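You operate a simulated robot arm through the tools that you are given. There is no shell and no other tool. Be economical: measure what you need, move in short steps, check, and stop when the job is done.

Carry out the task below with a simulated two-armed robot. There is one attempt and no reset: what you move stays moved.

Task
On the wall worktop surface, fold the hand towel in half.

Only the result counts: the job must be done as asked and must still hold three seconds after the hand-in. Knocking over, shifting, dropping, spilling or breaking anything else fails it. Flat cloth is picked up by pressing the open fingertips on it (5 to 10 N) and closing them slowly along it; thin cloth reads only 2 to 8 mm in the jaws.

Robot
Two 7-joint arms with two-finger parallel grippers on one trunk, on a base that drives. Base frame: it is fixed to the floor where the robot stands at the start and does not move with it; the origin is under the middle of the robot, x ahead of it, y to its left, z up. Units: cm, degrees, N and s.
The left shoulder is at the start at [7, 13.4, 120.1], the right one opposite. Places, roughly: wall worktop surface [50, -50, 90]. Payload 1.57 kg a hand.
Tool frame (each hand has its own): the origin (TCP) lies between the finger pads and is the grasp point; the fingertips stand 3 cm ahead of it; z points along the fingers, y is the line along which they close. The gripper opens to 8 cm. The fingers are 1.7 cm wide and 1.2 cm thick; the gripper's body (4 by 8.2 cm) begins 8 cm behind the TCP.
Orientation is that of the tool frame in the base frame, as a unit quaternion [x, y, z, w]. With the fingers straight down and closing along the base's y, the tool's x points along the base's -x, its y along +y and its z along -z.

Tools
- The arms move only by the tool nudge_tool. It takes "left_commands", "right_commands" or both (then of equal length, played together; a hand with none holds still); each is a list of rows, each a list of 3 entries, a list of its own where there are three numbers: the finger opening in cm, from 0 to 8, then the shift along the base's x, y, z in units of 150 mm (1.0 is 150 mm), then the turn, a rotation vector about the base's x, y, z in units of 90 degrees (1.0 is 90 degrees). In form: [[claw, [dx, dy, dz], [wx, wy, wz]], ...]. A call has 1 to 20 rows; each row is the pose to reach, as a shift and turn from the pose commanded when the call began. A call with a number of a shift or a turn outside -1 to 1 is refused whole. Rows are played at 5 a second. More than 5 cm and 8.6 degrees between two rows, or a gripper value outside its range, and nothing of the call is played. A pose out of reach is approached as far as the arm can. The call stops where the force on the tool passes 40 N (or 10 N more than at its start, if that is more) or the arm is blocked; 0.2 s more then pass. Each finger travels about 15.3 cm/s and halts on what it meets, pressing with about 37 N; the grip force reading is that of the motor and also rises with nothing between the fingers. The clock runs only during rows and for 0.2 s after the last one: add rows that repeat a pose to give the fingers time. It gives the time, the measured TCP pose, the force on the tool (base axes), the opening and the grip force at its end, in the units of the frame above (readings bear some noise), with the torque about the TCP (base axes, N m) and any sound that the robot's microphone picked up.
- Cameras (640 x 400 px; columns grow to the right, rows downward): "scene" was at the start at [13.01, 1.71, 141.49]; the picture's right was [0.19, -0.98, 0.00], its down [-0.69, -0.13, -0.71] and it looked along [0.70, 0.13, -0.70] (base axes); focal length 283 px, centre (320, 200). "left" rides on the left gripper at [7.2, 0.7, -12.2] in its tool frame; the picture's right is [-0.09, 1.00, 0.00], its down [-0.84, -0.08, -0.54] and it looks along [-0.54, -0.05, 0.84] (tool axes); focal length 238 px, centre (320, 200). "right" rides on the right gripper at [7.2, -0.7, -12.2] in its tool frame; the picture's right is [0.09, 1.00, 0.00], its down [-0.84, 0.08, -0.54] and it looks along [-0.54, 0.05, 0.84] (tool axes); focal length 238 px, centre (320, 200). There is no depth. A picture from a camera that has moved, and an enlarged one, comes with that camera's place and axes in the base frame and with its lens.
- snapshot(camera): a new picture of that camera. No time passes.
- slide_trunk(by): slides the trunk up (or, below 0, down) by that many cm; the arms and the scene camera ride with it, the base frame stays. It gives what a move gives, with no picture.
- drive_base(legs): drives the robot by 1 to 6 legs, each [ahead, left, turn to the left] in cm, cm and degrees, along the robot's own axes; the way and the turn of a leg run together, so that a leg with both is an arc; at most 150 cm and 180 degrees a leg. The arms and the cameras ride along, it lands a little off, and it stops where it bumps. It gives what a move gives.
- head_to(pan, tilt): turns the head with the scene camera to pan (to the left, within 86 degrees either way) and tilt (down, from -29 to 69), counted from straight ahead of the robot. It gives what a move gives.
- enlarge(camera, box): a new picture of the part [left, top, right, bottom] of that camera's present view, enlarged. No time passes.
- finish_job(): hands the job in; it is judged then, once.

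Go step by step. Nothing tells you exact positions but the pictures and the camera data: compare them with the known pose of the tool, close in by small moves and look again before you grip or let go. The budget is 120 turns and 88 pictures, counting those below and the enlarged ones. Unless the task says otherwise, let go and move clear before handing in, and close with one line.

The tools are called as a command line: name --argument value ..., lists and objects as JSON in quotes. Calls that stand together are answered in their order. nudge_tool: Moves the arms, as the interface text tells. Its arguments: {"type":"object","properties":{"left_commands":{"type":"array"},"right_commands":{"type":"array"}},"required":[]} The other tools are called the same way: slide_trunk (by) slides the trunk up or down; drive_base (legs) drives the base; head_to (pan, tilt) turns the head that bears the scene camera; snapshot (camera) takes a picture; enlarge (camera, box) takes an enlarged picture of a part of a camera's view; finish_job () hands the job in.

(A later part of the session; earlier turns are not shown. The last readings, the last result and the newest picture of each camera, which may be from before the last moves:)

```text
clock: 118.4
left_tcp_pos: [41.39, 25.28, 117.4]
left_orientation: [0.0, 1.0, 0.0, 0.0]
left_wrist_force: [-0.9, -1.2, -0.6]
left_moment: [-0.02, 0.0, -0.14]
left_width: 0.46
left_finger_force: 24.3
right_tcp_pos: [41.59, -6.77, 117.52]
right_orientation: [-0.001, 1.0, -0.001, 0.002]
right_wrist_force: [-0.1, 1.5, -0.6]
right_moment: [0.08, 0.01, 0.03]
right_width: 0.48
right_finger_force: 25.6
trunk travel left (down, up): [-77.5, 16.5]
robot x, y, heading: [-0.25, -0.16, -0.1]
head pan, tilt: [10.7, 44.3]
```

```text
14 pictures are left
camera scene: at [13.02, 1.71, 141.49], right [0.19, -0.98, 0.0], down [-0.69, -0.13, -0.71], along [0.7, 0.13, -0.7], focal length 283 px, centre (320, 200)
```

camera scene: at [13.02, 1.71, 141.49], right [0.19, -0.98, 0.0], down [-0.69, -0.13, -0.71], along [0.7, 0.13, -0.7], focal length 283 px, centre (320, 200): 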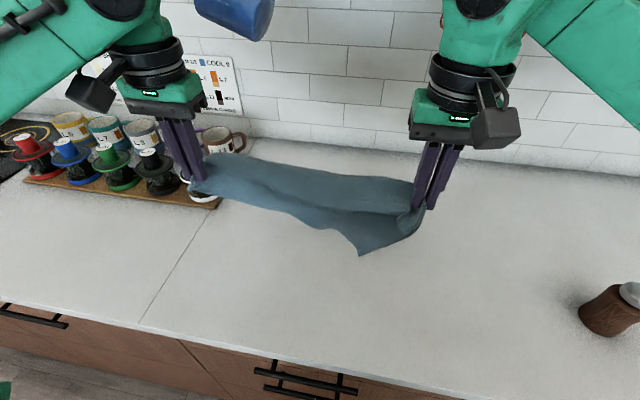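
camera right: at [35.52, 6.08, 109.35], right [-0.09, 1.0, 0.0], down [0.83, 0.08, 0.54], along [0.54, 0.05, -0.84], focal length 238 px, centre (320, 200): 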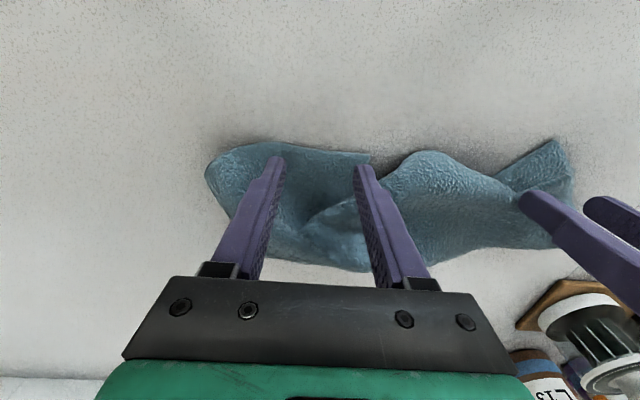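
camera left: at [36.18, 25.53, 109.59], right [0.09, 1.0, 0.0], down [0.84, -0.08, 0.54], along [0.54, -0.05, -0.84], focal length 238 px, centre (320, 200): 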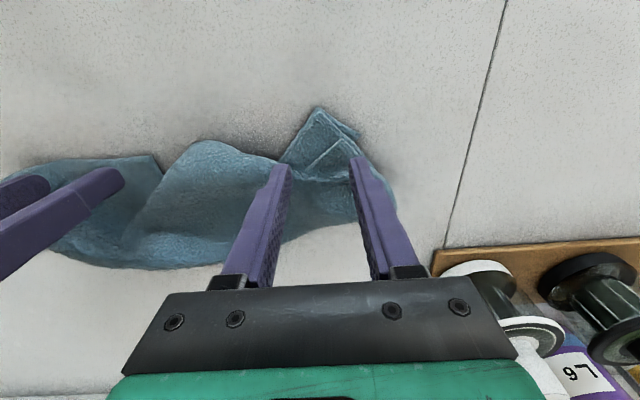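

It looks like the left hand holds both left corners together and the right hand holds one right corner, with the other right corner hanging in front. So the towel is nearly folded lengthwise already. I lay it down leaning away from me, so the loose corner ends on top at the right where it can be placed.

nudge_tool --left_commands '[[0, [0, 0, -0.15], [0, 0, 0]], [0, [0, 0, -0.3], [0, 0, 0]], [0, [0.0, 0, -0.45], [0, 0, 0]], [0, [0.03, 0, -0.58], [0, 0, 0]], [0, [0.08, 0, -0.68], [0, 0, 0]], [0, [0.15, 0, -0.78], [0, 0, 0]], [0, [0.24, 0, -0.88], [0, 0, 0]], [0, [0.33, 0, -1.0], [0, 0, 0]]]' --right_commands '[[0, [0, 0, -0.15], [0, 0, 0]], [0, [0, 0, -0.3], [0, 0, 0]], [0, [0.0, 0, -0.45], [0, 0, 0]], [0, [0.03, 0, -0.58], [0, 0, 0]], [0, [0.08, 0, -0.68], [0, 0, 0]], [0, [0.15, 0, -0.78], [0, 0, 0]], [0, [0.24, 0, -0.88], [0, 0, 0]], [0, [0.33, 0, -1.0], [0, 0, 0]]]'

nudge_tool --left_commands '[[0, [0.1, 0, -0.1], [0, 0, 0]], [0, [0.2, 0, -0.2], [0, 0, 0]], [0, [0.3, 0, -0.3], [0, 0, 0]], [0, [0.38, 0, -0.4], [0, 0, 0]], [0, [0.4, 0, -0.5], [0, 0, 0]], [0, [0.4, 0, -0.5], [0, 0, 0]]]' --right_commands '[[0, [0.1, 0, -0.1], [0, 0, 0]], [0, [0.2, 0, -0.2], [0, 0, 0]], [0, [0.3, 0, -0.3], [0, 0, 0]], [0, [0.38, 0, -0.4], [0, 0, 0]], [0, [0.4, 0, -0.5], [0, 0, 0]], [0, [0.4, 0, -0.5], [0, 0, 0]]]'

snapshot --camera "scene"

```text
clock: 120.2
left_tcp_pos: [46.42, 25.31, 102.4]
left_orientation: [-0.001, 1.0, 0.0, -0.001]
left_wrist_force: [0.6, -1.1, 0.2]
left_moment: [-0.07, 0.04, -0.11]
left_width: 0.41
left_finger_force: 25.4
right_tcp_pos: [46.51, -6.64, 102.49]
right_orientation: [0.0, 1.0, 0.0, 0.0]
right_wrist_force: [-0.8, 1.7, 0.1]
right_moment: [0.06, -0.01, 0.02]
right_width: 0.48
right_finger_force: 25.3
trunk travel left (down, up): [-77.5, 16.5]
robot x, y, heading: [-0.06, -0.22, -0.1]
head pan, tilt: [10.7, 44.3]
```

```text
clock: 121.6
left_tcp_pos: [52.31, 25.19, 94.98]
left_orientation: [-0.001, 1.0, 0.001, 0.0]
left_wrist_force: [-0.3, -0.3, 0.2]
left_moment: [-0.07, -0.03, -0.07]
left_width: 0.43
left_finger_force: 24.5
right_tcp_pos: [52.31, -6.96, 95.09]
right_orientation: [0.0, 1.0, 0.0, 0.002]
right_wrist_force: [-0.1, 1.8, 2.9]
right_moment: [0.1, -0.02, 0.06]
right_width: 0.48
right_finger_force: 25.4
trunk travel left (down, up): [-77.5, 16.5]
robot x, y, heading: [0.16, -0.03, 0.1]
head pan, tilt: [10.7, 44.3]
```

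```text
13 pictures are left
camera scene: at [12.91, 1.72, 141.5], right [0.19, -0.98, 0.0], down [-0.69, -0.13, -0.72], along [0.7, 0.13, -0.7], focal length 283 px, centre (320, 200)
```

scene: 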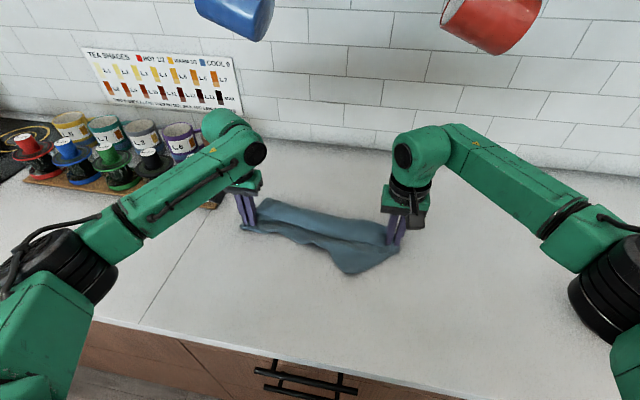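

It's laid out. I release both wide, lift straight up and look closely.

nudge_tool --left_commands '[[0, [0, 0, -0.03], [0, 0, 0]], [1.5, [0, 0, -0.04], [0, 0, 0]], [3, [0, 0, -0.04], [0, 0, 0]], [5, [0, 0, -0.03], [0, 0, 0]], [5, [0, 0, 0.05], [0, 0, 0]], [5, [0, 0, 0.3], [0, 0, 0]], [5, [0, 0.1, 0.6], [0, 0, 0]], [5, [-0.2, 0.3, 0.8], [0, 0, 0]], [5, [-0.4, 0.4, 0.8], [0, 0, 0]]]' --right_commands '[[0, [0, 0, -0.03], [0, 0, 0]], [1.5, [0, 0, -0.04], [0, 0, 0]], [3, [0, 0, -0.04], [0, 0, 0]], [5, [0, 0, -0.03], [0, 0, 0]], [5, [0, 0, 0.05], [0, 0, 0]], [5, [0, 0, 0.3], [0, 0, 0]], [5, [0, -0.1, 0.6], [0, 0, 0]], [5, [-0.2, -0.35, 0.8], [0, 0, 0]], [5, [-0.3, -0.6, 0.8], [0, 0, 0]]]'

enlarge --camera "scene" --box '[220, 180, 430, 300]'

```text
refused: row 8 steps farther than a row can; nothing moved
```

```text
3.05 times, centred on (325, 240) of scene
camera zoom: at [12.91, 1.72, 141.5], right [0.19, -0.98, 0.0], down [-0.69, -0.13, -0.72], along [0.7, 0.13, -0.7], focal length 863 px, centre (305, 78)
```

zoom: 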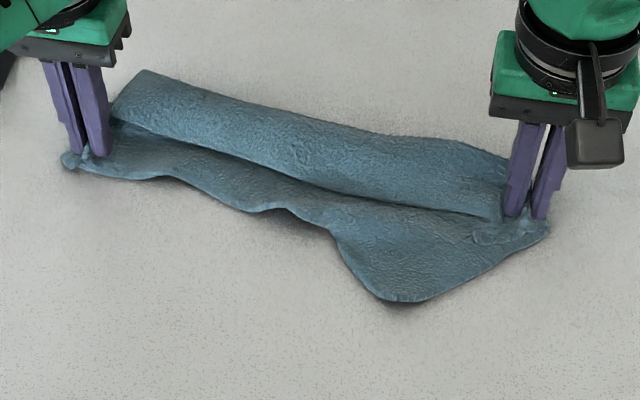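

The release was refused because one step was too large. I resend it with smaller steps.

nudge_tool --left_commands '[[0, [0, 0, -0.03], [0, 0, 0]], [1.5, [0, 0, -0.04], [0, 0, 0]], [3, [0, 0, -0.04], [0, 0, 0]], [5, [0, 0, -0.03], [0, 0, 0]], [5, [0, 0, 0.05], [0, 0, 0]], [5, [0, 0, 0.3], [0, 0, 0]], [5, [0, 0, 0.6], [0, 0, 0]], [5, [-0.1, 0.2, 0.75], [0, 0, 0]], [5, [-0.3, 0.35, 0.8], [0, 0, 0]], [5, [-0.5, 0.45, 0.8], [0, 0, 0]]]' --right_commands '[[0, [0, 0, -0.03], [0, 0, 0]], [1.5, [0, 0, -0.04], [0, 0, 0]], [3, [0, 0, -0.04], [0, 0, 0]], [5, [0, 0, -0.03], [0, 0, 0]], [5, [0, 0, 0.05], [0, 0, 0]], [5, [0, 0, 0.3], [0, 0, 0]], [5, [0, 0, 0.6], [0, 0, 0]], [5, [-0.1, -0.2, 0.75], [0, 0, 0]], [5, [-0.2, -0.4, 0.8], [0, 0, 0]], [5, [-0.3, -0.65, 0.8], [0, 0, 0]]]'

enlarge --camera "scene" --box '[220, 180, 430, 300]'

```text
clock: 123.8
left_tcp_pos: [44.6, 32.01, 106.97]
left_orientation: [-0.001, 1.0, 0.0, 0.001]
left_wrist_force: [0.0, 0.2, 0.5]
left_moment: [0.02, -0.03, -0.01]
left_width: 5.0
left_finger_force: 0.0
right_tcp_pos: [47.67, -16.54, 107.09]
right_orientation: [0.0, 1.0, 0.001, 0.003]
right_wrist_force: [0.2, -0.5, 0.5]
right_moment: [0.01, 0.01, -0.03]
right_width: 4.99
right_finger_force: 0.1
trunk travel left (down, up): [-77.5, 16.5]
robot x, y, heading: [-0.12, -0.17, 0.1]
head pan, tilt: [10.7, 44.3]
```

```text
3.05 times, centred on (325, 240) of scene
camera zoom: at [12.75, 1.59, 141.52], right [0.19, -0.98, 0.0], down [-0.69, -0.13, -0.72], along [0.7, 0.13, -0.7], focal length 863 px, centre (305, 78)
```

zoom: 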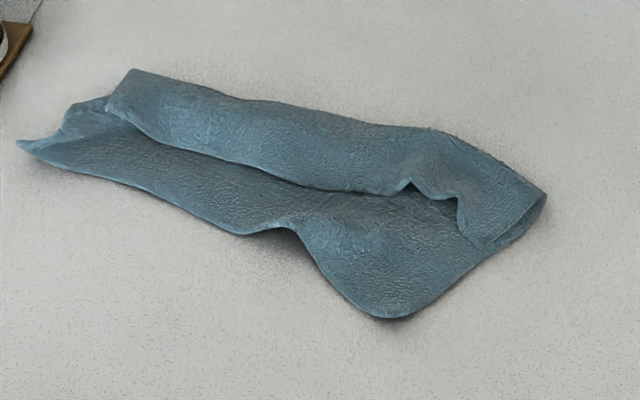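

Now I can read it: the far side is a fold, the top layer's free edge (FL to FR) lies at x about 52–56, and the lower layer's free edge runs from NL (51, 31) to NR (42, 2). Pulling the top edge toward me by 5–11 cm so its corners meet NL and NR completes the half fold. I go to grip the top edge near both ends.

nudge_tool --left_commands '[[5, [0.13, -0.14, 0], [0, 0, 0]], [5, [0.26, -0.28, 0], [0, 0, 0]], [5, [0.4, -0.42, 0], [0, 0, 0]], [5, [0.54, -0.56, 0], [0, 0, 0]], [5, [0.667, -0.68, -0.1], [0, 0, 0]], [5, [0.667, -0.68, -0.3], [0, 0, 0]], [4.8, [0.667, -0.68, -0.5], [0, 0, 0]], [4.8, [0.667, -0.68, -0.68], [0, 0, 0]], [4.8, [0.667, -0.68, -0.68], [0, 0, 0]]]' --right_commands '[[5, [0.08, 0.2, 0], [0, 0, 0]], [5, [0.16, 0.4, 0], [0, 0, 0]], [5, [0.24, 0.6, 0], [0, 0, 0]], [5, [0.32, 0.8, 0], [0, 0, 0]], [5, [0.395, 0.99, -0.1], [0, 0, 0]], [5, [0.395, 0.99, -0.3], [0, 0, 0]], [5, [0.395, 0.99, -0.5], [0, 0, 0]], [5, [0.395, 0.99, -0.68], [0, 0, 0]], [5, [0.395, 0.99, -0.68], [0, 0, 0]]]'

enlarge --camera "right" --box '[160, 60, 480, 260]'

enlarge --camera "left" --box '[160, 60, 480, 260]'

```text
clock: 125.8
left_tcp_pos: [54.84, 21.85, 96.6]
left_orientation: [-0.001, 1.0, 0.0, 0.0]
left_wrist_force: [0.6, 1.3, -0.8]
left_moment: [-0.04, -0.03, 0.0]
left_width: 4.8
left_finger_force: 0.1
right_tcp_pos: [53.96, -1.89, 96.66]
right_orientation: [0.001, 1.0, 0.0, 0.001]
right_wrist_force: [0.2, 0.4, 0.1]
right_moment: [0.02, 0.0, 0.03]
right_width: 4.97
right_finger_force: 0.1
trunk travel left (down, up): [-77.5, 16.5]
robot x, y, heading: [-0.13, 0.09, 0.2]
head pan, tilt: [10.7, 44.3]
```

```text
2.00 times, centred on (320, 160) of right
camera zoom: at [46.67, -2.61, 109.05], right [-0.09, 1.0, 0.0], down [0.83, 0.08, 0.54], along [0.54, 0.05, -0.84], focal length 477 px, centre (320, 280)
```

zoom: 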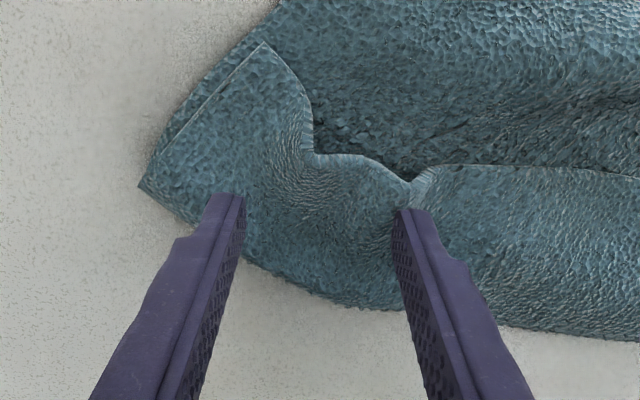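

```text
2.00 times, centred on (320, 160) of left
camera zoom: at [47.55, 22.65, 108.63], right [0.09, 1.0, 0.0], down [0.84, -0.08, 0.54], along [0.54, -0.05, -0.84], focal length 477 px, centre (320, 280)
```

zoom: 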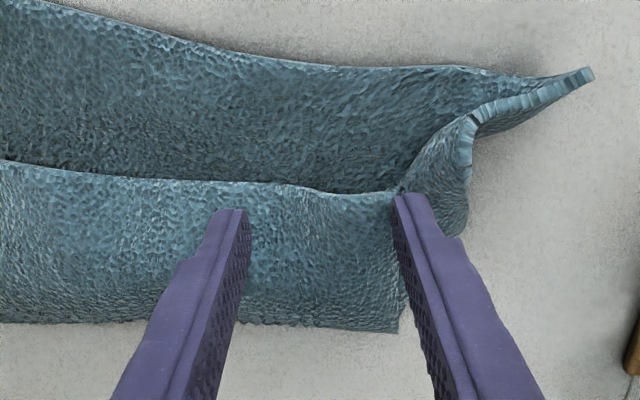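

Now the picture is clear: FL is at about (54.4, 24.9) and FR at about (48.9, -4.3), so the top layer must move about 6 cm to +y as well as toward me. The grips are nearly right, so I press gently.

nudge_tool --left_commands '[[4.8, [0.01, -0.027, -0.06], [0, 0, 0]], [4.8, [0.01, -0.027, -0.11], [0, 0, 0]], [4.8, [0.01, -0.027, -0.13], [0, 0, 0]], [4.8, [0.01, -0.027, -0.13], [0, 0, 0]]]' --right_commands '[[5.2, [-0.02, 0.02, -0.06], [0, 0, 0]], [5.2, [-0.02, 0.02, -0.11], [0, 0, 0]], [5.2, [-0.02, 0.02, -0.13], [0, 0, 0]], [5.2, [-0.02, 0.02, -0.13], [0, 0, 0]]]'

```text
clock: 126.8
left_tcp_pos: [54.92, 21.31, 94.77]
left_orientation: [-0.001, 1.0, 0.0, 0.001]
left_wrist_force: [4.2, 1.5, 11.5]
left_moment: [0.28, -0.12, -0.01]
left_width: 4.89
left_finger_force: 0.9
right_tcp_pos: [53.35, -1.55, 95.03]
right_orientation: [0.0, 1.0, 0.001, 0.002]
right_wrist_force: [0.9, 0.9, 0.3]
right_moment: [-0.01, 0.01, -0.01]
right_width: 5.21
right_finger_force: 0.0
trunk travel left (down, up): [-77.5, 16.5]
robot x, y, heading: [-0.17, -0.27, -0.1]
head pan, tilt: [10.7, 44.3]
```

nudge_tool --left_commands '[[4.8, [0, 0, 0.003], [0, 0, 0]], [4.5, [0, 0, 0.003], [0, 0, 0]], [4.2, [0, 0, 0.003], [0, 0, 0]], [3.9, [0, 0, 0.003], [0, 0, 0]], [3.6, [0, 0, 0.003], [0, 0, 0]], [3.3, [0, 0, 0.003], [0, 0, 0]], [3.0, [0, 0, 0.003], [0, 0, 0]], [2.7, [0, 0, 0.003], [0, 0, 0]], [2.4, [0, 0, 0.003], [0, 0, 0]], [2.1, [0, 0, 0.003], [0, 0, 0]], [1.8, [0, 0, 0.003], [0, 0, 0]], [1.5, [0, 0, 0.003], [0, 0, 0]], [1.2, [0, 0, 0.003], [0, 0, 0]], [0.9, [0, 0, 0.003], [0, 0, 0]], [0.6, [0, 0, 0.003], [0, 0, 0]], [0.3, [0, 0, 0.003], [0, 0, 0]], [0, [0, 0, 0.003], [0, 0, 0]], [0, [0, 0, 0.003], [0, 0, 0]]]' --right_commands '[[5.2, [0, 0, -0.015], [0, 0, 0]], [5.2, [0, 0, -0.025], [0, 0, 0]], [4.8, [0, 0, -0.028], [0, 0, 0]], [4.4, [0, 0, -0.028], [0, 0, 0]], [4.0, [0, 0, -0.028], [0, 0, 0]], [3.6, [0, 0, -0.028], [0, 0, 0]], [3.2, [0, 0, -0.028], [0, 0, 0]], [2.8, [0, 0, -0.028], [0, 0, 0]], [2.5, [0, 0, -0.028], [0, 0, 0]], [2.2, [0, 0, -0.028], [0, 0, 0]], [1.9, [0, 0, -0.028], [0, 0, 0]], [1.6, [0, 0, -0.028], [0, 0, 0]], [1.3, [0, 0, -0.028], [0, 0, 0]], [1.0, [0, 0, -0.028], [0, 0, 0]], [0.7, [0, 0, -0.028], [0, 0, 0]], [0.3, [0, 0, -0.028], [0, 0, 0]], [0, [0, 0, -0.028], [0, 0, 0]], [0, [0, 0, -0.028], [0, 0, 0]]]'

```text
clock: 130.6
left_tcp_pos: [54.61, 21.29, 94.94]
left_orientation: [-0.001, 1.0, 0.0, 0.001]
left_wrist_force: [-0.4, -0.2, 2.1]
left_moment: [0.02, 0.04, 0.02]
left_width: 0.4
left_finger_force: 25.6
right_tcp_pos: [53.21, -1.51, 94.75]
right_orientation: [0.0, 1.0, 0.0, 0.002]
right_wrist_force: [-1.0, 0.7, 12.3]
right_moment: [-0.02, 0.01, 0.02]
right_width: 0.53
right_finger_force: 25.6
trunk travel left (down, up): [-77.5, 16.5]
robot x, y, heading: [-0.24, -0.28, -0.2]
head pan, tilt: [10.7, 44.3]
```

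Both caught. I lift the top edge about 4 cm, carry it toward NL and NR, and lower it there.

nudge_tool --left_commands '[[0, [0, 0, 0.1], [0, 0, 0]], [0, [-0.01, 0.02, 0.22], [0, 0, 0]], [0, [-0.05, 0.09, 0.28], [0, 0, 0]], [0, [-0.09, 0.17, 0.28], [0, 0, 0]], [0, [-0.13, 0.25, 0.28], [0, 0, 0]], [0, [-0.17, 0.33, 0.28], [0, 0, 0]], [0, [-0.21, 0.41, 0.26], [0, 0, 0]], [0, [-0.22, 0.427, 0.18], [0, 0, 0]], [0, [-0.22, 0.427, 0.09], [0, 0, 0]], [0, [-0.22, 0.427, 0.03], [0, 0, 0]], [0, [-0.22, 0.427, 0.03], [0, 0, 0]]]' --right_commands '[[0, [0, 0, 0.1], [0, 0, 0]], [0, [-0.02, 0.02, 0.22], [0, 0, 0]], [0, [-0.1, 0.08, 0.28], [0, 0, 0]], [0, [-0.18, 0.15, 0.28], [0, 0, 0]], [0, [-0.26, 0.22, 0.28], [0, 0, 0]], [0, [-0.34, 0.3, 0.28], [0, 0, 0]], [0, [-0.42, 0.36, 0.26], [0, 0, 0]], [0, [-0.447, 0.38, 0.18], [0, 0, 0]], [0, [-0.447, 0.38, 0.09], [0, 0, 0]], [0, [-0.447, 0.38, 0.03], [0, 0, 0]], [0, [-0.447, 0.38, 0.03], [0, 0, 0]]]'

enlarge --camera "scene" --box '[220, 170, 430, 300]'

```text
clock: 133.0
left_tcp_pos: [51.63, 27.81, 95.16]
left_orientation: [-0.002, 1.0, 0.0, 0.0]
left_wrist_force: [-0.5, -3.1, 1.1]
left_moment: [-0.04, 0.02, 0.0]
left_width: 0.41
left_finger_force: 24.7
right_tcp_pos: [46.81, 4.34, 94.87]
right_orientation: [0.0, 1.0, 0.001, 0.001]
right_wrist_force: [0.4, 2.7, 1.3]
right_moment: [0.11, -0.01, 0.04]
right_width: 0.49
right_finger_force: 25.7
trunk travel left (down, up): [-77.5, 16.5]
robot x, y, heading: [-0.12, -0.33, -0.0]
head pan, tilt: [10.7, 44.3]
```

```text
3.05 times, centred on (325, 235) of scene
camera zoom: at [12.97, 1.71, 141.5], right [0.19, -0.98, 0.0], down [-0.69, -0.13, -0.72], along [0.7, 0.13, -0.7], focal length 863 px, centre (305, 93)
```

zoom: 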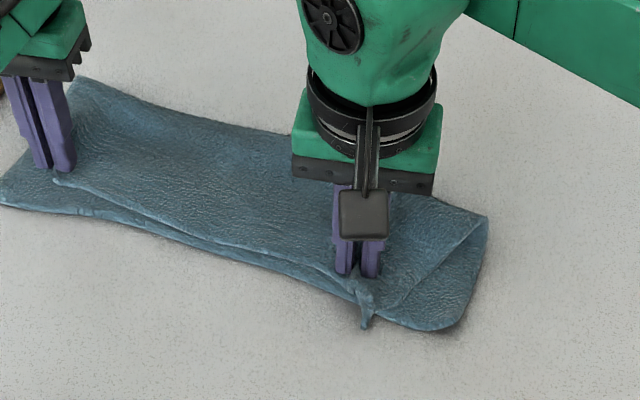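

Very good: it's now close to a neat half-fold, with the fold at the far side and both free edges on the near side. I release both by opening in place, so the pleats spread, then lift and look.

nudge_tool --left_commands '[[0, [0, 0, -0.015], [0, 0, 0]], [0.8, [0, 0, -0.02], [0, 0, 0]], [1.4, [0, 0, -0.02], [0, 0, 0]], [2.0, [0, 0, -0.02], [0, 0, 0]], [2.6, [0, 0, -0.02], [0, 0, 0]], [3.2, [0, 0, -0.02], [0, 0, 0]], [3.8, [0, 0, -0.02], [0, 0, 0]], [4.4, [0, 0, -0.02], [0, 0, 0]], [5.0, [0, 0, -0.01], [0, 0, 0]], [5, [0, 0, 0.1], [0, 0, 0]], [5, [0, 0, 0.35], [0, 0, 0]], [5, [0, 0, 0.65], [0, 0, 0]], [5, [0, 0.25, 0.75], [0, 0, 0]], [5, [-0.1, 0.45, 0.75], [0, 0, 0]]]' --right_commands '[[0, [0, 0, -0.015], [0, 0, 0]], [0.8, [0, 0, -0.015], [0, 0, 0]], [1.4, [0, 0, -0.015], [0, 0, 0]], [2.0, [0, 0, -0.015], [0, 0, 0]], [2.6, [0, 0, -0.015], [0, 0, 0]], [3.2, [0, 0, -0.015], [0, 0, 0]], [3.8, [0, 0, -0.015], [0, 0, 0]], [4.4, [0, 0, -0.015], [0, 0, 0]], [5.0, [0, 0, -0.01], [0, 0, 0]], [5, [0, 0, 0.1], [0, 0, 0]], [5, [0, 0, 0.35], [0, 0, 0]], [5, [0, 0, 0.65], [0, 0, 0]], [5, [0, -0.3, 0.75], [0, 0, 0]], [5, [0, -0.6, 0.75], [0, 0, 0]]]'

nudge_tool --right_commands '[[5, [0, -0.25, 0], [0, 0, 0]], [5, [0, -0.5, 0], [0, 0, 0]], [5, [0, -0.75, 0], [0, 0, 0]]]'

enlarge --camera "scene" --box '[210, 165, 420, 295]'

```text
clock: 136.0
left_tcp_pos: [50.1, 34.43, 106.54]
left_orientation: [0.0, 1.0, 0.0, 0.0]
left_wrist_force: [0.2, 0.1, 1.2]
left_moment: [-0.02, 0.01, 0.03]
left_width: 5.0
left_finger_force: 0.0
right_tcp_pos: [46.84, -4.85, 106.21]
right_orientation: [0.0, 1.0, 0.001, 0.002]
right_wrist_force: [-0.4, -0.5, -0.6]
right_moment: [0.05, -0.03, 0.03]
right_width: 4.98
right_finger_force: 0.1
trunk travel left (down, up): [-77.5, 16.5]
robot x, y, heading: [-0.05, 0.29, 0.2]
head pan, tilt: [10.7, 44.3]
```

```text
clock: 136.8
left_tcp_pos: [50.13, 34.41, 106.46]
left_orientation: [-0.002, 1.0, 0.0, 0.0]
left_wrist_force: [0.3, 0.4, 1.3]
left_moment: [0.02, -0.02, -0.06]
left_width: 5.0
left_finger_force: 0.0
right_tcp_pos: [46.91, -16.25, 106.52]
right_orientation: [-0.001, 1.0, 0.0, 0.001]
right_wrist_force: [0.2, -0.4, -0.2]
right_moment: [0.01, -0.03, -0.01]
right_width: 4.99
right_finger_force: 0.2
trunk travel left (down, up): [-77.5, 16.5]
robot x, y, heading: [-0.27, 0.29, -0.1]
head pan, tilt: [10.7, 44.3]
```

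```text
3.05 times, centred on (315, 230) of scene
camera zoom: at [12.99, 1.62, 141.49], right [0.19, -0.98, 0.0], down [-0.69, -0.13, -0.72], along [0.7, 0.13, -0.7], focal length 863 px, centre (335, 109)
```

zoom: 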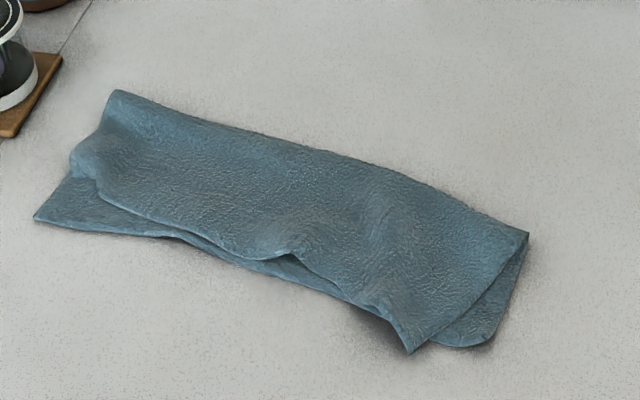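

Nearly there. FR lies 5 cm short of NR and FL about 5 cm short of NL; both need stretching outward, and there is slack in the top layer. I regrip near each top corner: right at (45.5, 2.8), left at (51.5, 24.8).

nudge_tool --left_commands '[[5, [0.02, -0.16, 0], [0, 0, 0]], [5, [0.05, -0.32, 0], [0, 0, 0]], [5, [0.07, -0.48, 0], [0, 0, 0]], [5, [0.09, -0.64, -0.1], [0, 0, 0]], [4.8, [0.09, -0.64, -0.3], [0, 0, 0]], [4.8, [0.09, -0.64, -0.5], [0, 0, 0]], [4.8, [0.09, -0.64, -0.67], [0, 0, 0]]]' --right_commands '[[5, [0, 0.14, 0], [0, 0, 0]], [5, [-0.02, 0.28, 0], [0, 0, 0]], [5, [-0.04, 0.42, 0], [0, 0, 0]], [5, [-0.06, 0.56, 0], [0, 0, 0]], [5, [-0.08, 0.7, 0], [0, 0, 0]], [5, [-0.093, 0.84, 0], [0, 0, 0]], [5, [-0.093, 0.97, 0], [0, 0, 0]]]'

nudge_tool --right_commands '[[5, [0, 0.15, -0.1], [0, 0, 0]], [4.6, [0, 0.3, -0.3], [0, 0, 0]], [4.6, [0, 0.3, -0.5], [0, 0, 0]], [4.6, [0, 0.3, -0.67], [0, 0, 0]], [4.6, [0, 0.3, -0.67], [0, 0, 0]]]'

enlarge --camera "right" --box '[160, 60, 480, 260]'

enlarge --camera "left" --box '[160, 60, 480, 260]'

```text
clock: 138.4
left_tcp_pos: [51.56, 24.72, 96.35]
left_orientation: [-0.002, 1.0, -0.001, 0.0]
left_wrist_force: [-0.8, 0.2, -0.4]
left_moment: [-0.02, -0.02, 0.01]
left_width: 4.78
left_finger_force: 0.1
right_tcp_pos: [45.63, -1.57, 106.26]
right_orientation: [-0.001, 1.0, 0.0, 0.002]
right_wrist_force: [0.8, 1.1, 0.4]
right_moment: [-0.01, -0.04, 0.0]
right_width: 4.97
right_finger_force: 0.0
trunk travel left (down, up): [-77.5, 16.5]
robot x, y, heading: [0.23, -0.14, 0.3]
head pan, tilt: [10.7, 44.3]
```

```text
clock: 139.6
left_tcp_pos: [51.61, 24.83, 96.38]
left_orientation: [-0.002, 1.0, 0.0, 0.0]
left_wrist_force: [0.5, 0.6, 0.4]
left_moment: [-0.01, 0.02, 0.03]
left_width: 4.78
left_finger_force: 0.0
right_tcp_pos: [45.56, 2.87, 96.1]
right_orientation: [0.001, 1.0, 0.0, 0.001]
right_wrist_force: [0.1, -0.1, 0.0]
right_moment: [-0.02, 0.02, 0.01]
right_width: 4.61
right_finger_force: 0.0
trunk travel left (down, up): [-77.5, 16.5]
robot x, y, heading: [0.1, -0.0, 0.0]
head pan, tilt: [10.7, 44.3]
```

```text
2.00 times, centred on (320, 160) of right
camera zoom: at [38.3, 2.07, 108.35], right [-0.09, 1.0, 0.0], down [0.83, 0.08, 0.55], along [0.54, 0.05, -0.84], focal length 477 px, centre (320, 280)
```

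zoom: 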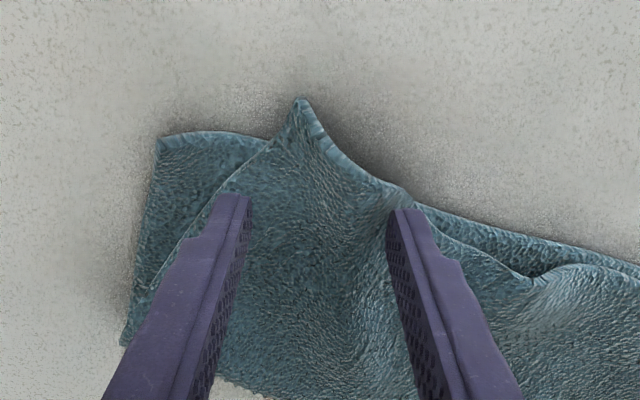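

```text
2.00 times, centred on (320, 160) of left
camera zoom: at [44.41, 25.59, 108.48], right [0.09, 1.0, 0.0], down [0.84, -0.08, 0.54], along [0.54, -0.05, -0.84], focal length 477 px, centre (320, 280)
```

zoom: 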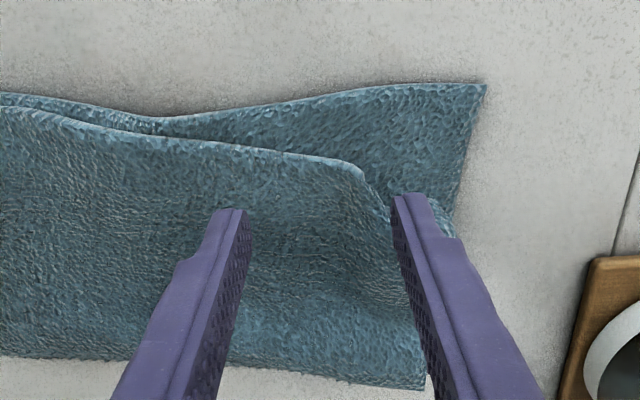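

nudge_tool --left_commands '[[4.8, [-0.03, -0.035, -0.05], [0, 0, 0]], [4.8, [-0.03, -0.035, -0.1], [0, 0, 0]], [4.8, [-0.03, -0.035, -0.115], [0, 0, 0]], [4.8, [-0.03, -0.035, -0.115], [0, 0, 0]]]' --right_commands '[[4.6, [0, 0, -0.04], [0, 0, 0]], [4.6, [0, 0, -0.08], [0, 0, 0]], [4.6, [0, 0, -0.1], [0, 0, 0]], [4.6, [0, 0, -0.1], [0, 0, 0]]]'

```text
clock: 140.6
left_tcp_pos: [51.07, 24.3, 94.75]
left_orientation: [-0.001, 1.0, 0.0, 0.001]
left_wrist_force: [1.4, 0.5, 4.6]
left_moment: [0.01, -0.1, 0.02]
left_width: 4.81
left_finger_force: 0.4
right_tcp_pos: [45.48, 2.97, 94.65]
right_orientation: [-0.001, 1.0, 0.001, 0.002]
right_wrist_force: [1.4, 0.4, 5.8]
right_moment: [-0.01, -0.06, -0.01]
right_width: 4.57
right_finger_force: 0.1
trunk travel left (down, up): [-77.5, 16.5]
robot x, y, heading: [-0.07, 0.1, 0.1]
head pan, tilt: [10.7, 44.3]
```

Forces are good at 5–6 N. I close slowly.

nudge_tool --left_commands '[[4.6, [0, 0, -0.002], [0, 0, 0]], [4.3, [0, 0, -0.002], [0, 0, 0]], [4.0, [0, 0, -0.002], [0, 0, 0]], [3.7, [0, 0, -0.002], [0, 0, 0]], [3.4, [0, 0, -0.002], [0, 0, 0]], [3.1, [0, 0, -0.002], [0, 0, 0]], [2.8, [0, 0, -0.002], [0, 0, 0]], [2.5, [0, 0, -0.002], [0, 0, 0]], [2.2, [0, 0, -0.002], [0, 0, 0]], [1.9, [0, 0, -0.002], [0, 0, 0]], [1.6, [0, 0, -0.002], [0, 0, 0]], [1.3, [0, 0, -0.002], [0, 0, 0]], [1.0, [0, 0, -0.002], [0, 0, 0]], [0.7, [0, 0, -0.002], [0, 0, 0]], [0.4, [0, 0, -0.002], [0, 0, 0]], [0.1, [0, 0, -0.002], [0, 0, 0]], [0, [0, 0, -0.002], [0, 0, 0]], [0, [0, 0, -0.002], [0, 0, 0]]]' --right_commands '[[4.4, [0, 0, -0.002], [0, 0, 0]], [4.1, [0, 0, -0.002], [0, 0, 0]], [3.8, [0, 0, -0.002], [0, 0, 0]], [3.5, [0, 0, -0.002], [0, 0, 0]], [3.2, [0, 0, -0.002], [0, 0, 0]], [2.9, [0, 0, -0.002], [0, 0, 0]], [2.7, [0, 0, -0.002], [0, 0, 0]], [2.4, [0, 0, -0.002], [0, 0, 0]], [2.1, [0, 0, -0.002], [0, 0, 0]], [1.8, [0, 0, -0.002], [0, 0, 0]], [1.5, [0, 0, -0.002], [0, 0, 0]], [1.2, [0, 0, -0.002], [0, 0, 0]], [0.9, [0, 0, -0.002], [0, 0, 0]], [0.6, [0, 0, -0.002], [0, 0, 0]], [0.4, [0, 0, -0.002], [0, 0, 0]], [0.1, [0, 0, -0.002], [0, 0, 0]], [0, [0, 0, -0.002], [0, 0, 0]], [0, [0, 0, -0.002], [0, 0, 0]]]'

```text
clock: 144.4
left_tcp_pos: [50.89, 24.34, 94.84]
left_orientation: [0.0, 1.0, -0.001, 0.001]
left_wrist_force: [-2.5, -14.1, 4.5]
left_moment: [-0.43, 0.08, -0.03]
left_width: 0.51
left_finger_force: 25.4
right_tcp_pos: [45.33, 3.0, 94.64]
right_orientation: [-0.001, 1.0, 0.0, 0.003]
right_wrist_force: [3.4, 14.6, 7.6]
right_moment: [0.45, -0.09, 0.11]
right_width: 0.62
right_finger_force: 25.9
trunk travel left (down, up): [-77.5, 16.5]
robot x, y, heading: [0.42, 0.25, 0.1]
head pan, tilt: [10.7, 44.3]
```

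Both caught and the top edge is taut, because the pleats take up the slack. So I work one end at a time. I release the right in place, then move the left corner out by (-3, +4) and hold it.

nudge_tool --right_commands '[[0.8, [0, 0, 0], [0, 0, 0]], [1.6, [0, 0, 0], [0, 0, 0]], [2.4, [0, 0, 0], [0, 0, 0]], [3.2, [0, 0, 0], [0, 0, 0]], [4.0, [0, 0, 0], [0, 0, 0]], [4.8, [0, 0, 0], [0, 0, 0]], [4.8, [0, 0, 0.05], [0, 0, 0]], [4.8, [0, 0, 0.15], [0, 0, 0]], [4.8, [0, 0, 0.15], [0, 0, 0]], [4.8, [0, 0, 0.15], [0, 0, 0]], [4.8, [0, 0, 0.15], [0, 0, 0]], [4.8, [0, 0, 0.15], [0, 0, 0]], [4.8, [0, 0, 0.15], [0, 0, 0]], [4.8, [0, 0, 0.15], [0, 0, 0]]]' --left_commands '[[0, [0, 0, 0], [0, 0, 0]], [0, [0, 0, 0], [0, 0, 0]], [0, [0, 0, 0], [0, 0, 0]], [0, [0, 0, 0], [0, 0, 0]], [0, [0, 0, 0], [0, 0, 0]], [0, [0, 0, 0], [0, 0, 0]], [0, [0, 0, 0.05], [0, 0, 0]], [0, [0, 0, 0.1], [0, 0, 0]], [0, [-0.05, 0.07, 0.12], [0, 0, 0]], [0, [-0.1, 0.14, 0.12], [0, 0, 0]], [0, [-0.15, 0.21, 0.12], [0, 0, 0]], [0, [-0.19, 0.27, 0.1], [0, 0, 0]], [0, [-0.19, 0.27, 0.03], [0, 0, 0]], [0, [-0.19, 0.27, 0.0], [0, 0, 0]]]'

snapshot --camera "right"

```text
clock: 147.4
left_tcp_pos: [48.18, 28.52, 94.75]
left_orientation: [-0.002, 1.0, -0.001, 0.0]
left_wrist_force: [1.1, 1.1, 3.7]
left_moment: [0.05, -0.08, 0.0]
left_width: 0.5
left_finger_force: 24.8
right_tcp_pos: [45.44, 3.12, 97.11]
right_orientation: [0.001, 1.0, 0.001, 0.002]
right_wrist_force: [-0.2, -0.4, -0.3]
right_moment: [0.01, -0.01, 0.02]
right_width: 4.8
right_finger_force: 0.1
trunk travel left (down, up): [-77.5, 16.5]
robot x, y, heading: [-0.09, 0.01, 0.1]
head pan, tilt: [10.7, 44.3]
```

```text
4 pictures are left
camera right: at [38.23, 2.16, 109.26], right [-0.09, 1.0, 0.0], down [0.83, 0.08, 0.55], along [0.54, 0.05, -0.84], focal length 238 px, centre (320, 200)
```

right: 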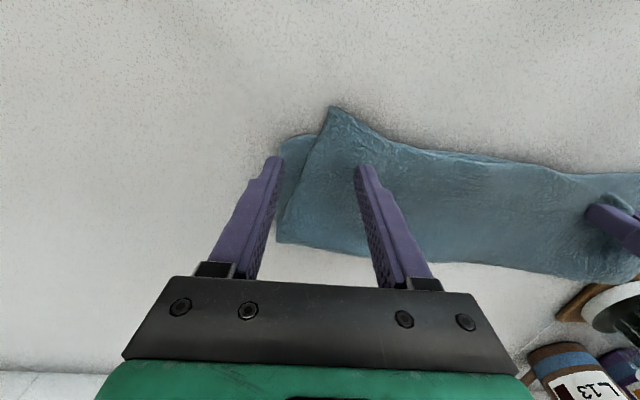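

The towel looks much neater now. FR (41.8, 3.3) needs to move about (+3, -3) to meet NR (44.8, 0.1). I grip near FR once more while the left holds.

nudge_tool --right_commands '[[4.8, [0, 0.113, -0.05], [0, 0, 0]], [4.8, [0, 0.113, -0.12], [0, 0, 0]], [4.8, [0, 0.113, -0.155], [0, 0, 0]], [4.5, [0, 0.113, -0.155], [0, 0, 0]], [4.2, [0, 0.113, -0.155], [0, 0, 0]], [3.9, [0, 0.113, -0.155], [0, 0, 0]], [3.6, [0, 0.113, -0.155], [0, 0, 0]], [3.3, [0, 0.113, -0.155], [0, 0, 0]], [3.0, [0, 0.113, -0.155], [0, 0, 0]], [2.7, [0, 0.113, -0.155], [0, 0, 0]], [2.4, [0, 0.113, -0.155], [0, 0, 0]], [2.1, [0, 0.113, -0.155], [0, 0, 0]], [1.8, [0, 0.113, -0.155], [0, 0, 0]], [1.5, [0, 0.113, -0.155], [0, 0, 0]], [1.2, [0, 0.113, -0.155], [0, 0, 0]], [0.9, [0, 0.113, -0.155], [0, 0, 0]], [0.6, [0, 0.113, -0.155], [0, 0, 0]], [0.3, [0, 0.113, -0.155], [0, 0, 0]], [0, [0, 0.113, -0.155], [0, 0, 0]], [0, [0, 0.113, -0.155], [0, 0, 0]]]'

```text
clock: 151.6
left_tcp_pos: [48.1, 28.45, 94.66]
left_orientation: [0.0, 1.0, -0.001, 0.001]
left_wrist_force: [-1.2, -11.4, 5.1]
left_moment: [-0.34, 0.02, 0.0]
left_width: 0.49
left_finger_force: 25.2
right_tcp_pos: [45.29, 4.77, 94.65]
right_orientation: [0.0, 1.0, 0.001, 0.003]
right_wrist_force: [2.2, 13.3, 7.4]
right_moment: [0.4, -0.1, -0.04]
right_width: 0.51
right_finger_force: 25.2
trunk travel left (down, up): [-77.5, 16.5]
robot x, y, heading: [0.21, -0.11, 0.0]
head pan, tilt: [10.7, 44.3]
```

Caught and taut. Now the left opens in place (staying pressed as an anchor), the right moves its corner by (+2.5, -3.5), lowers and opens, then both lift straight up.

nudge_tool --left_commands '[[0.8, [0, 0, 0], [0, 0, 0]], [1.6, [0, 0, 0], [0, 0, 0]], [2.4, [0, 0, 0], [0, 0, 0]], [3.2, [0, 0, 0], [0, 0, 0]], [4.0, [0, 0, 0], [0, 0, 0]], [4.8, [0, 0, 0], [0, 0, 0]], [4.8, [0, 0, 0], [0, 0, 0]], [4.8, [0, 0, 0], [0, 0, 0]], [4.8, [0, 0, 0], [0, 0, 0]], [4.8, [0, 0, 0], [0, 0, 0]], [4.8, [0, 0, 0], [0, 0, 0]], [4.8, [0, 0, 0], [0, 0, 0]]]' --right_commands '[[0, [0, 0, 0], [0, 0, 0]], [0, [0, 0, 0], [0, 0, 0]], [0, [0, 0, 0], [0, 0, 0]], [0, [0, 0, 0], [0, 0, 0]], [0, [0, 0, 0], [0, 0, 0]], [0, [0, 0, 0.06], [0, 0, 0]], [0, [0.03, -0.04, 0.1], [0, 0, 0]], [0, [0.08, -0.11, 0.1], [0, 0, 0]], [0, [0.13, -0.18, 0.1], [0, 0, 0]], [0, [0.167, -0.233, 0.08], [0, 0, 0]], [0, [0.167, -0.233, 0.02], [0, 0, 0]], [0, [0.167, -0.233, 0.0], [0, 0, 0]]]'

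nudge_tool --left_commands '[[4.8, [0, 0, 0], [0, 0, 0]], [4.8, [0, 0, 0], [0, 0, 0]], [4.8, [0, 0, 0], [0, 0, 0]], [4.8, [0, 0, 0], [0, 0, 0]], [4.8, [0, 0, 0], [0, 0, 0]], [4.8, [0, 0, 0], [0, 0, 0]], [4.8, [0, 0, 0.08], [0, 0, 0]], [4.8, [0, 0, 0.3], [0, 0, 0]], [4.8, [0, 0, 0.6], [0, 0, 0]], [4.8, [0, 0.2, 0.75], [0, 0, 0]], [4.8, [-0.1, 0.4, 0.75], [0, 0, 0]]]' --right_commands '[[0.8, [0, 0, 0], [0, 0, 0]], [1.6, [0, 0, 0], [0, 0, 0]], [2.4, [0, 0, 0], [0, 0, 0]], [3.2, [0, 0, 0], [0, 0, 0]], [4.0, [0, 0, 0], [0, 0, 0]], [4.8, [0, 0, 0], [0, 0, 0]], [4.8, [0, 0, 0.08], [0, 0, 0]], [4.8, [0, 0, 0.3], [0, 0, 0]], [4.8, [0, 0, 0.6], [0, 0, 0]], [4.8, [0, -0.3, 0.75], [0, 0, 0]], [4.8, [0, -0.6, 0.75], [0, 0, 0]]]'

nudge_tool --right_commands '[[5, [0, -0.25, 0], [0, 0, 0]], [5, [0, -0.5, 0], [0, 0, 0]], [5, [0, -0.75, 0], [0, 0, 0]]]'

enlarge --camera "scene" --box '[210, 165, 420, 295]'

```text
clock: 154.2
left_tcp_pos: [48.18, 28.37, 94.75]
left_orientation: [-0.001, 1.0, 0.001, 0.001]
left_wrist_force: [0.7, -0.6, 4.2]
left_moment: [-0.06, -0.02, 0.02]
left_width: 4.67
left_finger_force: 0.0
right_tcp_pos: [47.85, 1.14, 94.66]
right_orientation: [0.0, 1.0, 0.001, 0.002]
right_wrist_force: [1.3, 1.7, 8.2]
right_moment: [0.06, -0.04, -0.01]
right_width: 0.45
right_finger_force: 25.4
trunk travel left (down, up): [-77.5, 16.5]
robot x, y, heading: [-0.29, 0.06, 0.0]
head pan, tilt: [10.7, 44.3]
```

```text
refused: row 10 steps farther than a row can; nothing moved
```

```text
clock: 155.0
left_tcp_pos: [48.09, 28.44, 94.7]
left_orientation: [-0.001, 1.0, 0.001, 0.0]
left_wrist_force: [-0.1, 0.2, -0.3]
left_moment: [0.01, 0.03, -0.01]
left_width: 4.81
left_finger_force: 0.1
right_tcp_pos: [48.06, -10.26, 94.69]
right_orientation: [0.0, 1.0, 0.0, 0.002]
right_wrist_force: [-0.7, 2.2, 5.1]
right_moment: [0.17, -0.04, 0.0]
right_width: 5.15
right_finger_force: 0.6
trunk travel left (down, up): [-77.5, 16.5]
robot x, y, heading: [0.19, 0.13, 0.1]
head pan, tilt: [10.7, 44.3]
```

```text
3.05 times, centred on (315, 230) of scene
camera zoom: at [12.9, 1.59, 141.49], right [0.19, -0.98, 0.0], down [-0.69, -0.13, -0.72], along [0.7, 0.13, -0.7], focal length 863 px, centre (335, 109)
```

zoom: 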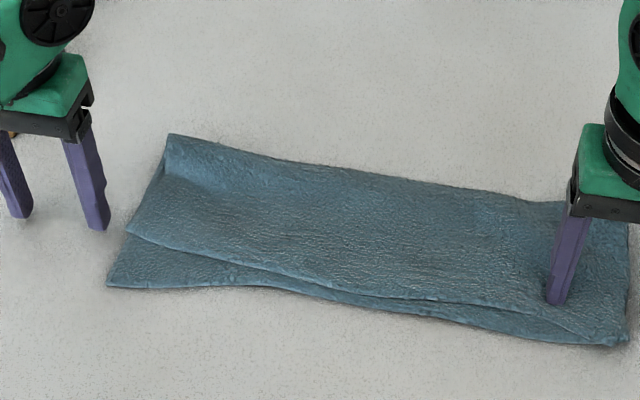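

A lucky result: the right drag straightened everything and the right corners now coincide. On the left, FL (47.7, 23.3) is still about 5 cm short of NL (42.8, 22.9). I lift the right hand straight up and regrip the top layer near FL with the left.

nudge_tool --right_commands '[[5, [0, 0, 0.06], [0, 0, 0]], [5, [0, 0, 0.3], [0, 0, 0]], [5, [0, 0, 0.6], [0, 0, 0]], [5, [0, -0.2, 0.7], [0, 0, 0]], [5, [0, -0.4, 0.7], [0, 0, 0]], [5, [0, -0.5, 0.7], [0, 0, 0]], [5, [0, -0.5, 0.7], [0, 0, 0]], [5, [0, -0.5, 0.7], [0, 0, 0]], [5, [0, -0.5, 0.7], [0, 0, 0]]]' --left_commands '[[4.8, [0, 0, 0.1], [0, 0, 0]], [4.8, [0, 0, 0.2], [0, 0, 0]], [4.8, [0, -0.2, 0.2], [0, 0, 0]], [4.8, [0, -0.4, 0.2], [0, 0, 0]], [4.8, [0, -0.57, 0.2], [0, 0, 0]], [4.8, [0, -0.57, 0.1], [0, 0, 0]], [4.8, [0, -0.57, 0.02], [0, 0, 0]], [4.8, [0, -0.57, 0.003], [0, 0, 0]], [4.8, [0, -0.57, 0.003], [0, 0, 0]]]'

```text
clock: 157.0
left_tcp_pos: [48.19, 19.84, 94.69]
left_orientation: [-0.001, 1.0, 0.0, 0.001]
left_wrist_force: [1.1, 0.5, 2.9]
left_moment: [-0.03, 0.01, 0.03]
left_width: 4.74
left_finger_force: 0.0
right_tcp_pos: [47.87, -17.55, 105.04]
right_orientation: [0.0, 1.0, 0.0, 0.002]
right_wrist_force: [0.3, -1.0, 0.1]
right_moment: [-0.01, 0.01, -0.01]
right_width: 5.0
right_finger_force: 0.1
trunk travel left (down, up): [-77.5, 16.5]
robot x, y, heading: [0.17, -0.22, 0.2]
head pan, tilt: [10.7, 44.3]
```

nudge_tool --left_commands '[[4.8, [0, 0, -0.008], [0, 0, 0]], [4.5, [0, 0, -0.01], [0, 0, 0]], [4.2, [0, 0, -0.01], [0, 0, 0]], [3.9, [0, 0, -0.01], [0, 0, 0]], [3.6, [0, 0, -0.01], [0, 0, 0]], [3.3, [0, 0, -0.01], [0, 0, 0]], [3.0, [0, 0, -0.01], [0, 0, 0]], [2.7, [0, 0, -0.01], [0, 0, 0]], [2.4, [0, 0, -0.01], [0, 0, 0]], [2.1, [0, 0, -0.01], [0, 0, 0]], [1.8, [0, 0, -0.01], [0, 0, 0]], [1.5, [0, 0, -0.01], [0, 0, 0]], [1.2, [0, 0, -0.01], [0, 0, 0]], [0.9, [0, 0, -0.01], [0, 0, 0]], [0.6, [0, 0, -0.01], [0, 0, 0]], [0.3, [0, 0, -0.01], [0, 0, 0]], [0, [0, 0, -0.01], [0, 0, 0]], [0, [0, 0, -0.01], [0, 0, 0]]]'

```text
clock: 160.8
left_tcp_pos: [48.05, 19.88, 94.69]
left_orientation: [-0.002, 1.0, 0.0, 0.0]
left_wrist_force: [0.2, -1.5, 7.2]
left_moment: [-0.07, 0.02, 0.04]
left_width: 0.49
left_finger_force: 24.8
right_tcp_pos: [47.79, -17.71, 104.99]
right_orientation: [0.0, 1.0, 0.001, 0.001]
right_wrist_force: [0.1, 0.2, -0.2]
right_moment: [-0.01, 0.03, -0.02]
right_width: 5.0
right_finger_force: 0.1
trunk travel left (down, up): [-77.5, 16.5]
robot x, y, heading: [0.03, -0.24, -0.1]
head pan, tilt: [10.7, 44.3]
```

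Caught. I lift 3 cm, carry it 4.3 cm toward me, lower, open in place, and lift straight up.

nudge_tool --left_commands '[[0, [0, 0, 0.1], [0, 0, 0]], [0, [-0.03, 0.01, 0.2], [0, 0, 0]], [0, [-0.1, 0.03, 0.22], [0, 0, 0]], [0, [-0.17, 0.05, 0.22], [0, 0, 0]], [0, [-0.24, 0.06, 0.2], [0, 0, 0]], [0, [-0.285, 0.07, 0.15], [0, 0, 0]], [0, [-0.285, 0.07, 0.08], [0, 0, 0]], [0, [-0.285, 0.07, 0.01], [0, 0, 0]], [0.8, [-0.285, 0.07, 0.0], [0, 0, 0]], [1.6, [-0.285, 0.07, 0.0], [0, 0, 0]], [2.4, [-0.285, 0.07, 0.0], [0, 0, 0]], [3.2, [-0.285, 0.07, 0.0], [0, 0, 0]], [4.0, [-0.285, 0.07, 0.0], [0, 0, 0]], [4.8, [-0.285, 0.07, 0.0], [0, 0, 0]], [4.8, [-0.285, 0.07, 0.08], [0, 0, 0]], [4.8, [-0.285, 0.07, 0.3], [0, 0, 0]], [4.8, [-0.285, 0.07, 0.6], [0, 0, 0]], [4.8, [-0.285, 0.3, 0.7], [0, 0, 0]], [4.8, [-0.285, 0.55, 0.7], [0, 0, 0]], [4.8, [-0.285, 0.75, 0.7], [0, 0, 0]]]'

enlarge --camera "scene" --box '[220, 165, 440, 300]'

```text
clock: 165.0
left_tcp_pos: [43.7, 31.44, 104.94]
left_orientation: [0.001, 1.0, -0.002, -0.001]
left_wrist_force: [0.2, 0.6, -0.4]
left_moment: [0.0, -0.03, 0.0]
left_width: 4.79
left_finger_force: 0.1
right_tcp_pos: [47.9, -17.55, 105.02]
right_orientation: [0.0, 1.0, 0.0, 0.002]
right_wrist_force: [0.0, 0.2, -0.7]
right_moment: [0.05, 0.01, -0.05]
right_width: 4.99
right_finger_force: 0.0
trunk travel left (down, up): [-77.5, 16.5]
robot x, y, heading: [0.03, -0.1, -0.0]
head pan, tilt: [10.7, 44.3]
```

```text
2.91 times, centred on (330, 232) of scene
camera zoom: at [12.98, 1.77, 141.49], right [0.19, -0.98, 0.0], down [-0.69, -0.13, -0.72], along [0.7, 0.13, -0.7], focal length 823 px, centre (291, 106)
```

zoom: 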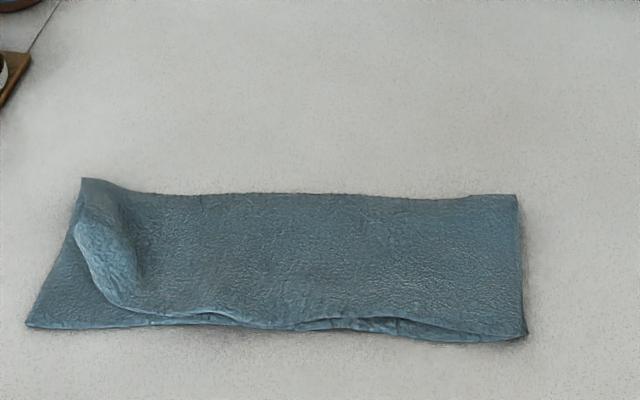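

Front and right edges now match. Only the left end of the top layer is bunched: FL at (41.4, 19.1) against NL at (38.4, 24.6). I pinch the top edge at (41.8, 15.6) and pull it about 5 cm to +y.

nudge_tool --left_commands '[[4.8, [-0.03, -0.25, 0], [0, 0, 0]], [4.8, [-0.06, -0.5, 0], [0, 0, 0]], [4.8, [-0.1, -0.75, 0], [0, 0, 0]], [4.8, [-0.127, -1.0, 0], [0, 0, 0]], [4.8, [-0.127, -1.0, -0.25], [0, 0, 0]], [4.8, [-0.127, -1.0, -0.45], [0, 0, 0]], [4.8, [-0.127, -1.0, -0.6], [0, 0, 0]]]'

nudge_tool --left_commands '[[4.8, [0, -0.05, -0.03], [0, 0, 0]], [4.8, [0, -0.05, -0.07], [0, 0, 0]], [4.8, [0, -0.05, -0.083], [0, 0, 0]], [4.8, [0, -0.05, -0.083], [0, 0, 0]]]'

```text
clock: 166.6
left_tcp_pos: [42.03, 15.99, 96.03]
left_orientation: [-0.001, 1.0, 0.0, 0.0]
left_wrist_force: [-0.1, -0.1, 0.2]
left_moment: [-0.01, 0.03, -0.01]
left_width: 4.82
left_finger_force: 0.1
right_tcp_pos: [47.93, -17.6, 104.98]
right_orientation: [-0.001, 1.0, 0.001, 0.002]
right_wrist_force: [0.9, 0.8, 0.2]
right_moment: [-0.02, 0.01, -0.04]
right_width: 4.99
right_finger_force: 0.0
trunk travel left (down, up): [-77.5, 16.5]
robot x, y, heading: [0.16, 0.04, 0.3]
head pan, tilt: [10.7, 44.3]
```

```text
clock: 167.6
left_tcp_pos: [42.03, 15.23, 94.81]
left_orientation: [-0.002, 1.0, 0.0, 0.0]
left_wrist_force: [-0.4, 1.2, 1.1]
left_moment: [0.03, 0.05, -0.03]
left_width: 4.8
left_finger_force: 0.1
right_tcp_pos: [47.91, -17.38, 104.95]
right_orientation: [0.0, 1.0, -0.001, 0.001]
right_wrist_force: [0.5, -0.8, -0.4]
right_moment: [0.02, -0.03, 0.0]
right_width: 4.98
right_finger_force: 0.0
trunk travel left (down, up): [-77.5, 16.5]
robot x, y, heading: [0.25, -0.27, -0.1]
head pan, tilt: [10.7, 44.3]
```

nudge_tool --left_commands '[[4.8, [0, 0, -0.012], [0, 0, 0]], [4.5, [0, 0, -0.015], [0, 0, 0]], [4.2, [0, 0, -0.015], [0, 0, 0]], [3.9, [0, 0, -0.015], [0, 0, 0]], [3.6, [0, 0, -0.015], [0, 0, 0]], [3.3, [0, 0, -0.015], [0, 0, 0]], [3.0, [0, 0, -0.015], [0, 0, 0]], [2.7, [0, 0, -0.015], [0, 0, 0]], [2.4, [0, 0, -0.015], [0, 0, 0]], [2.1, [0, 0, -0.015], [0, 0, 0]], [1.8, [0, 0, -0.015], [0, 0, 0]], [1.5, [0, 0, -0.015], [0, 0, 0]], [1.2, [0, 0, -0.015], [0, 0, 0]], [0.9, [0, 0, -0.015], [0, 0, 0]], [0.6, [0, 0, -0.015], [0, 0, 0]], [0.3, [0, 0, -0.015], [0, 0, 0]], [0, [0, 0, -0.015], [0, 0, 0]], [0, [0, 0, -0.015], [0, 0, 0]]]'

```text
clock: 171.4
left_tcp_pos: [41.92, 15.19, 94.82]
left_orientation: [0.0, 1.0, 0.0, -0.001]
left_wrist_force: [0.2, -0.4, 8.9]
left_moment: [0.02, 0.01, 0.06]
left_width: 0.49
left_finger_force: 24.9
right_tcp_pos: [47.86, -17.63, 105.13]
right_orientation: [0.0, 1.0, 0.001, 0.002]
right_wrist_force: [1.4, 0.1, 0.6]
right_moment: [-0.01, -0.04, 0.02]
right_width: 5.01
right_finger_force: 0.0
trunk travel left (down, up): [-77.5, 16.5]
robot x, y, heading: [0.24, 0.03, -0.1]
head pan, tilt: [10.7, 44.3]
```

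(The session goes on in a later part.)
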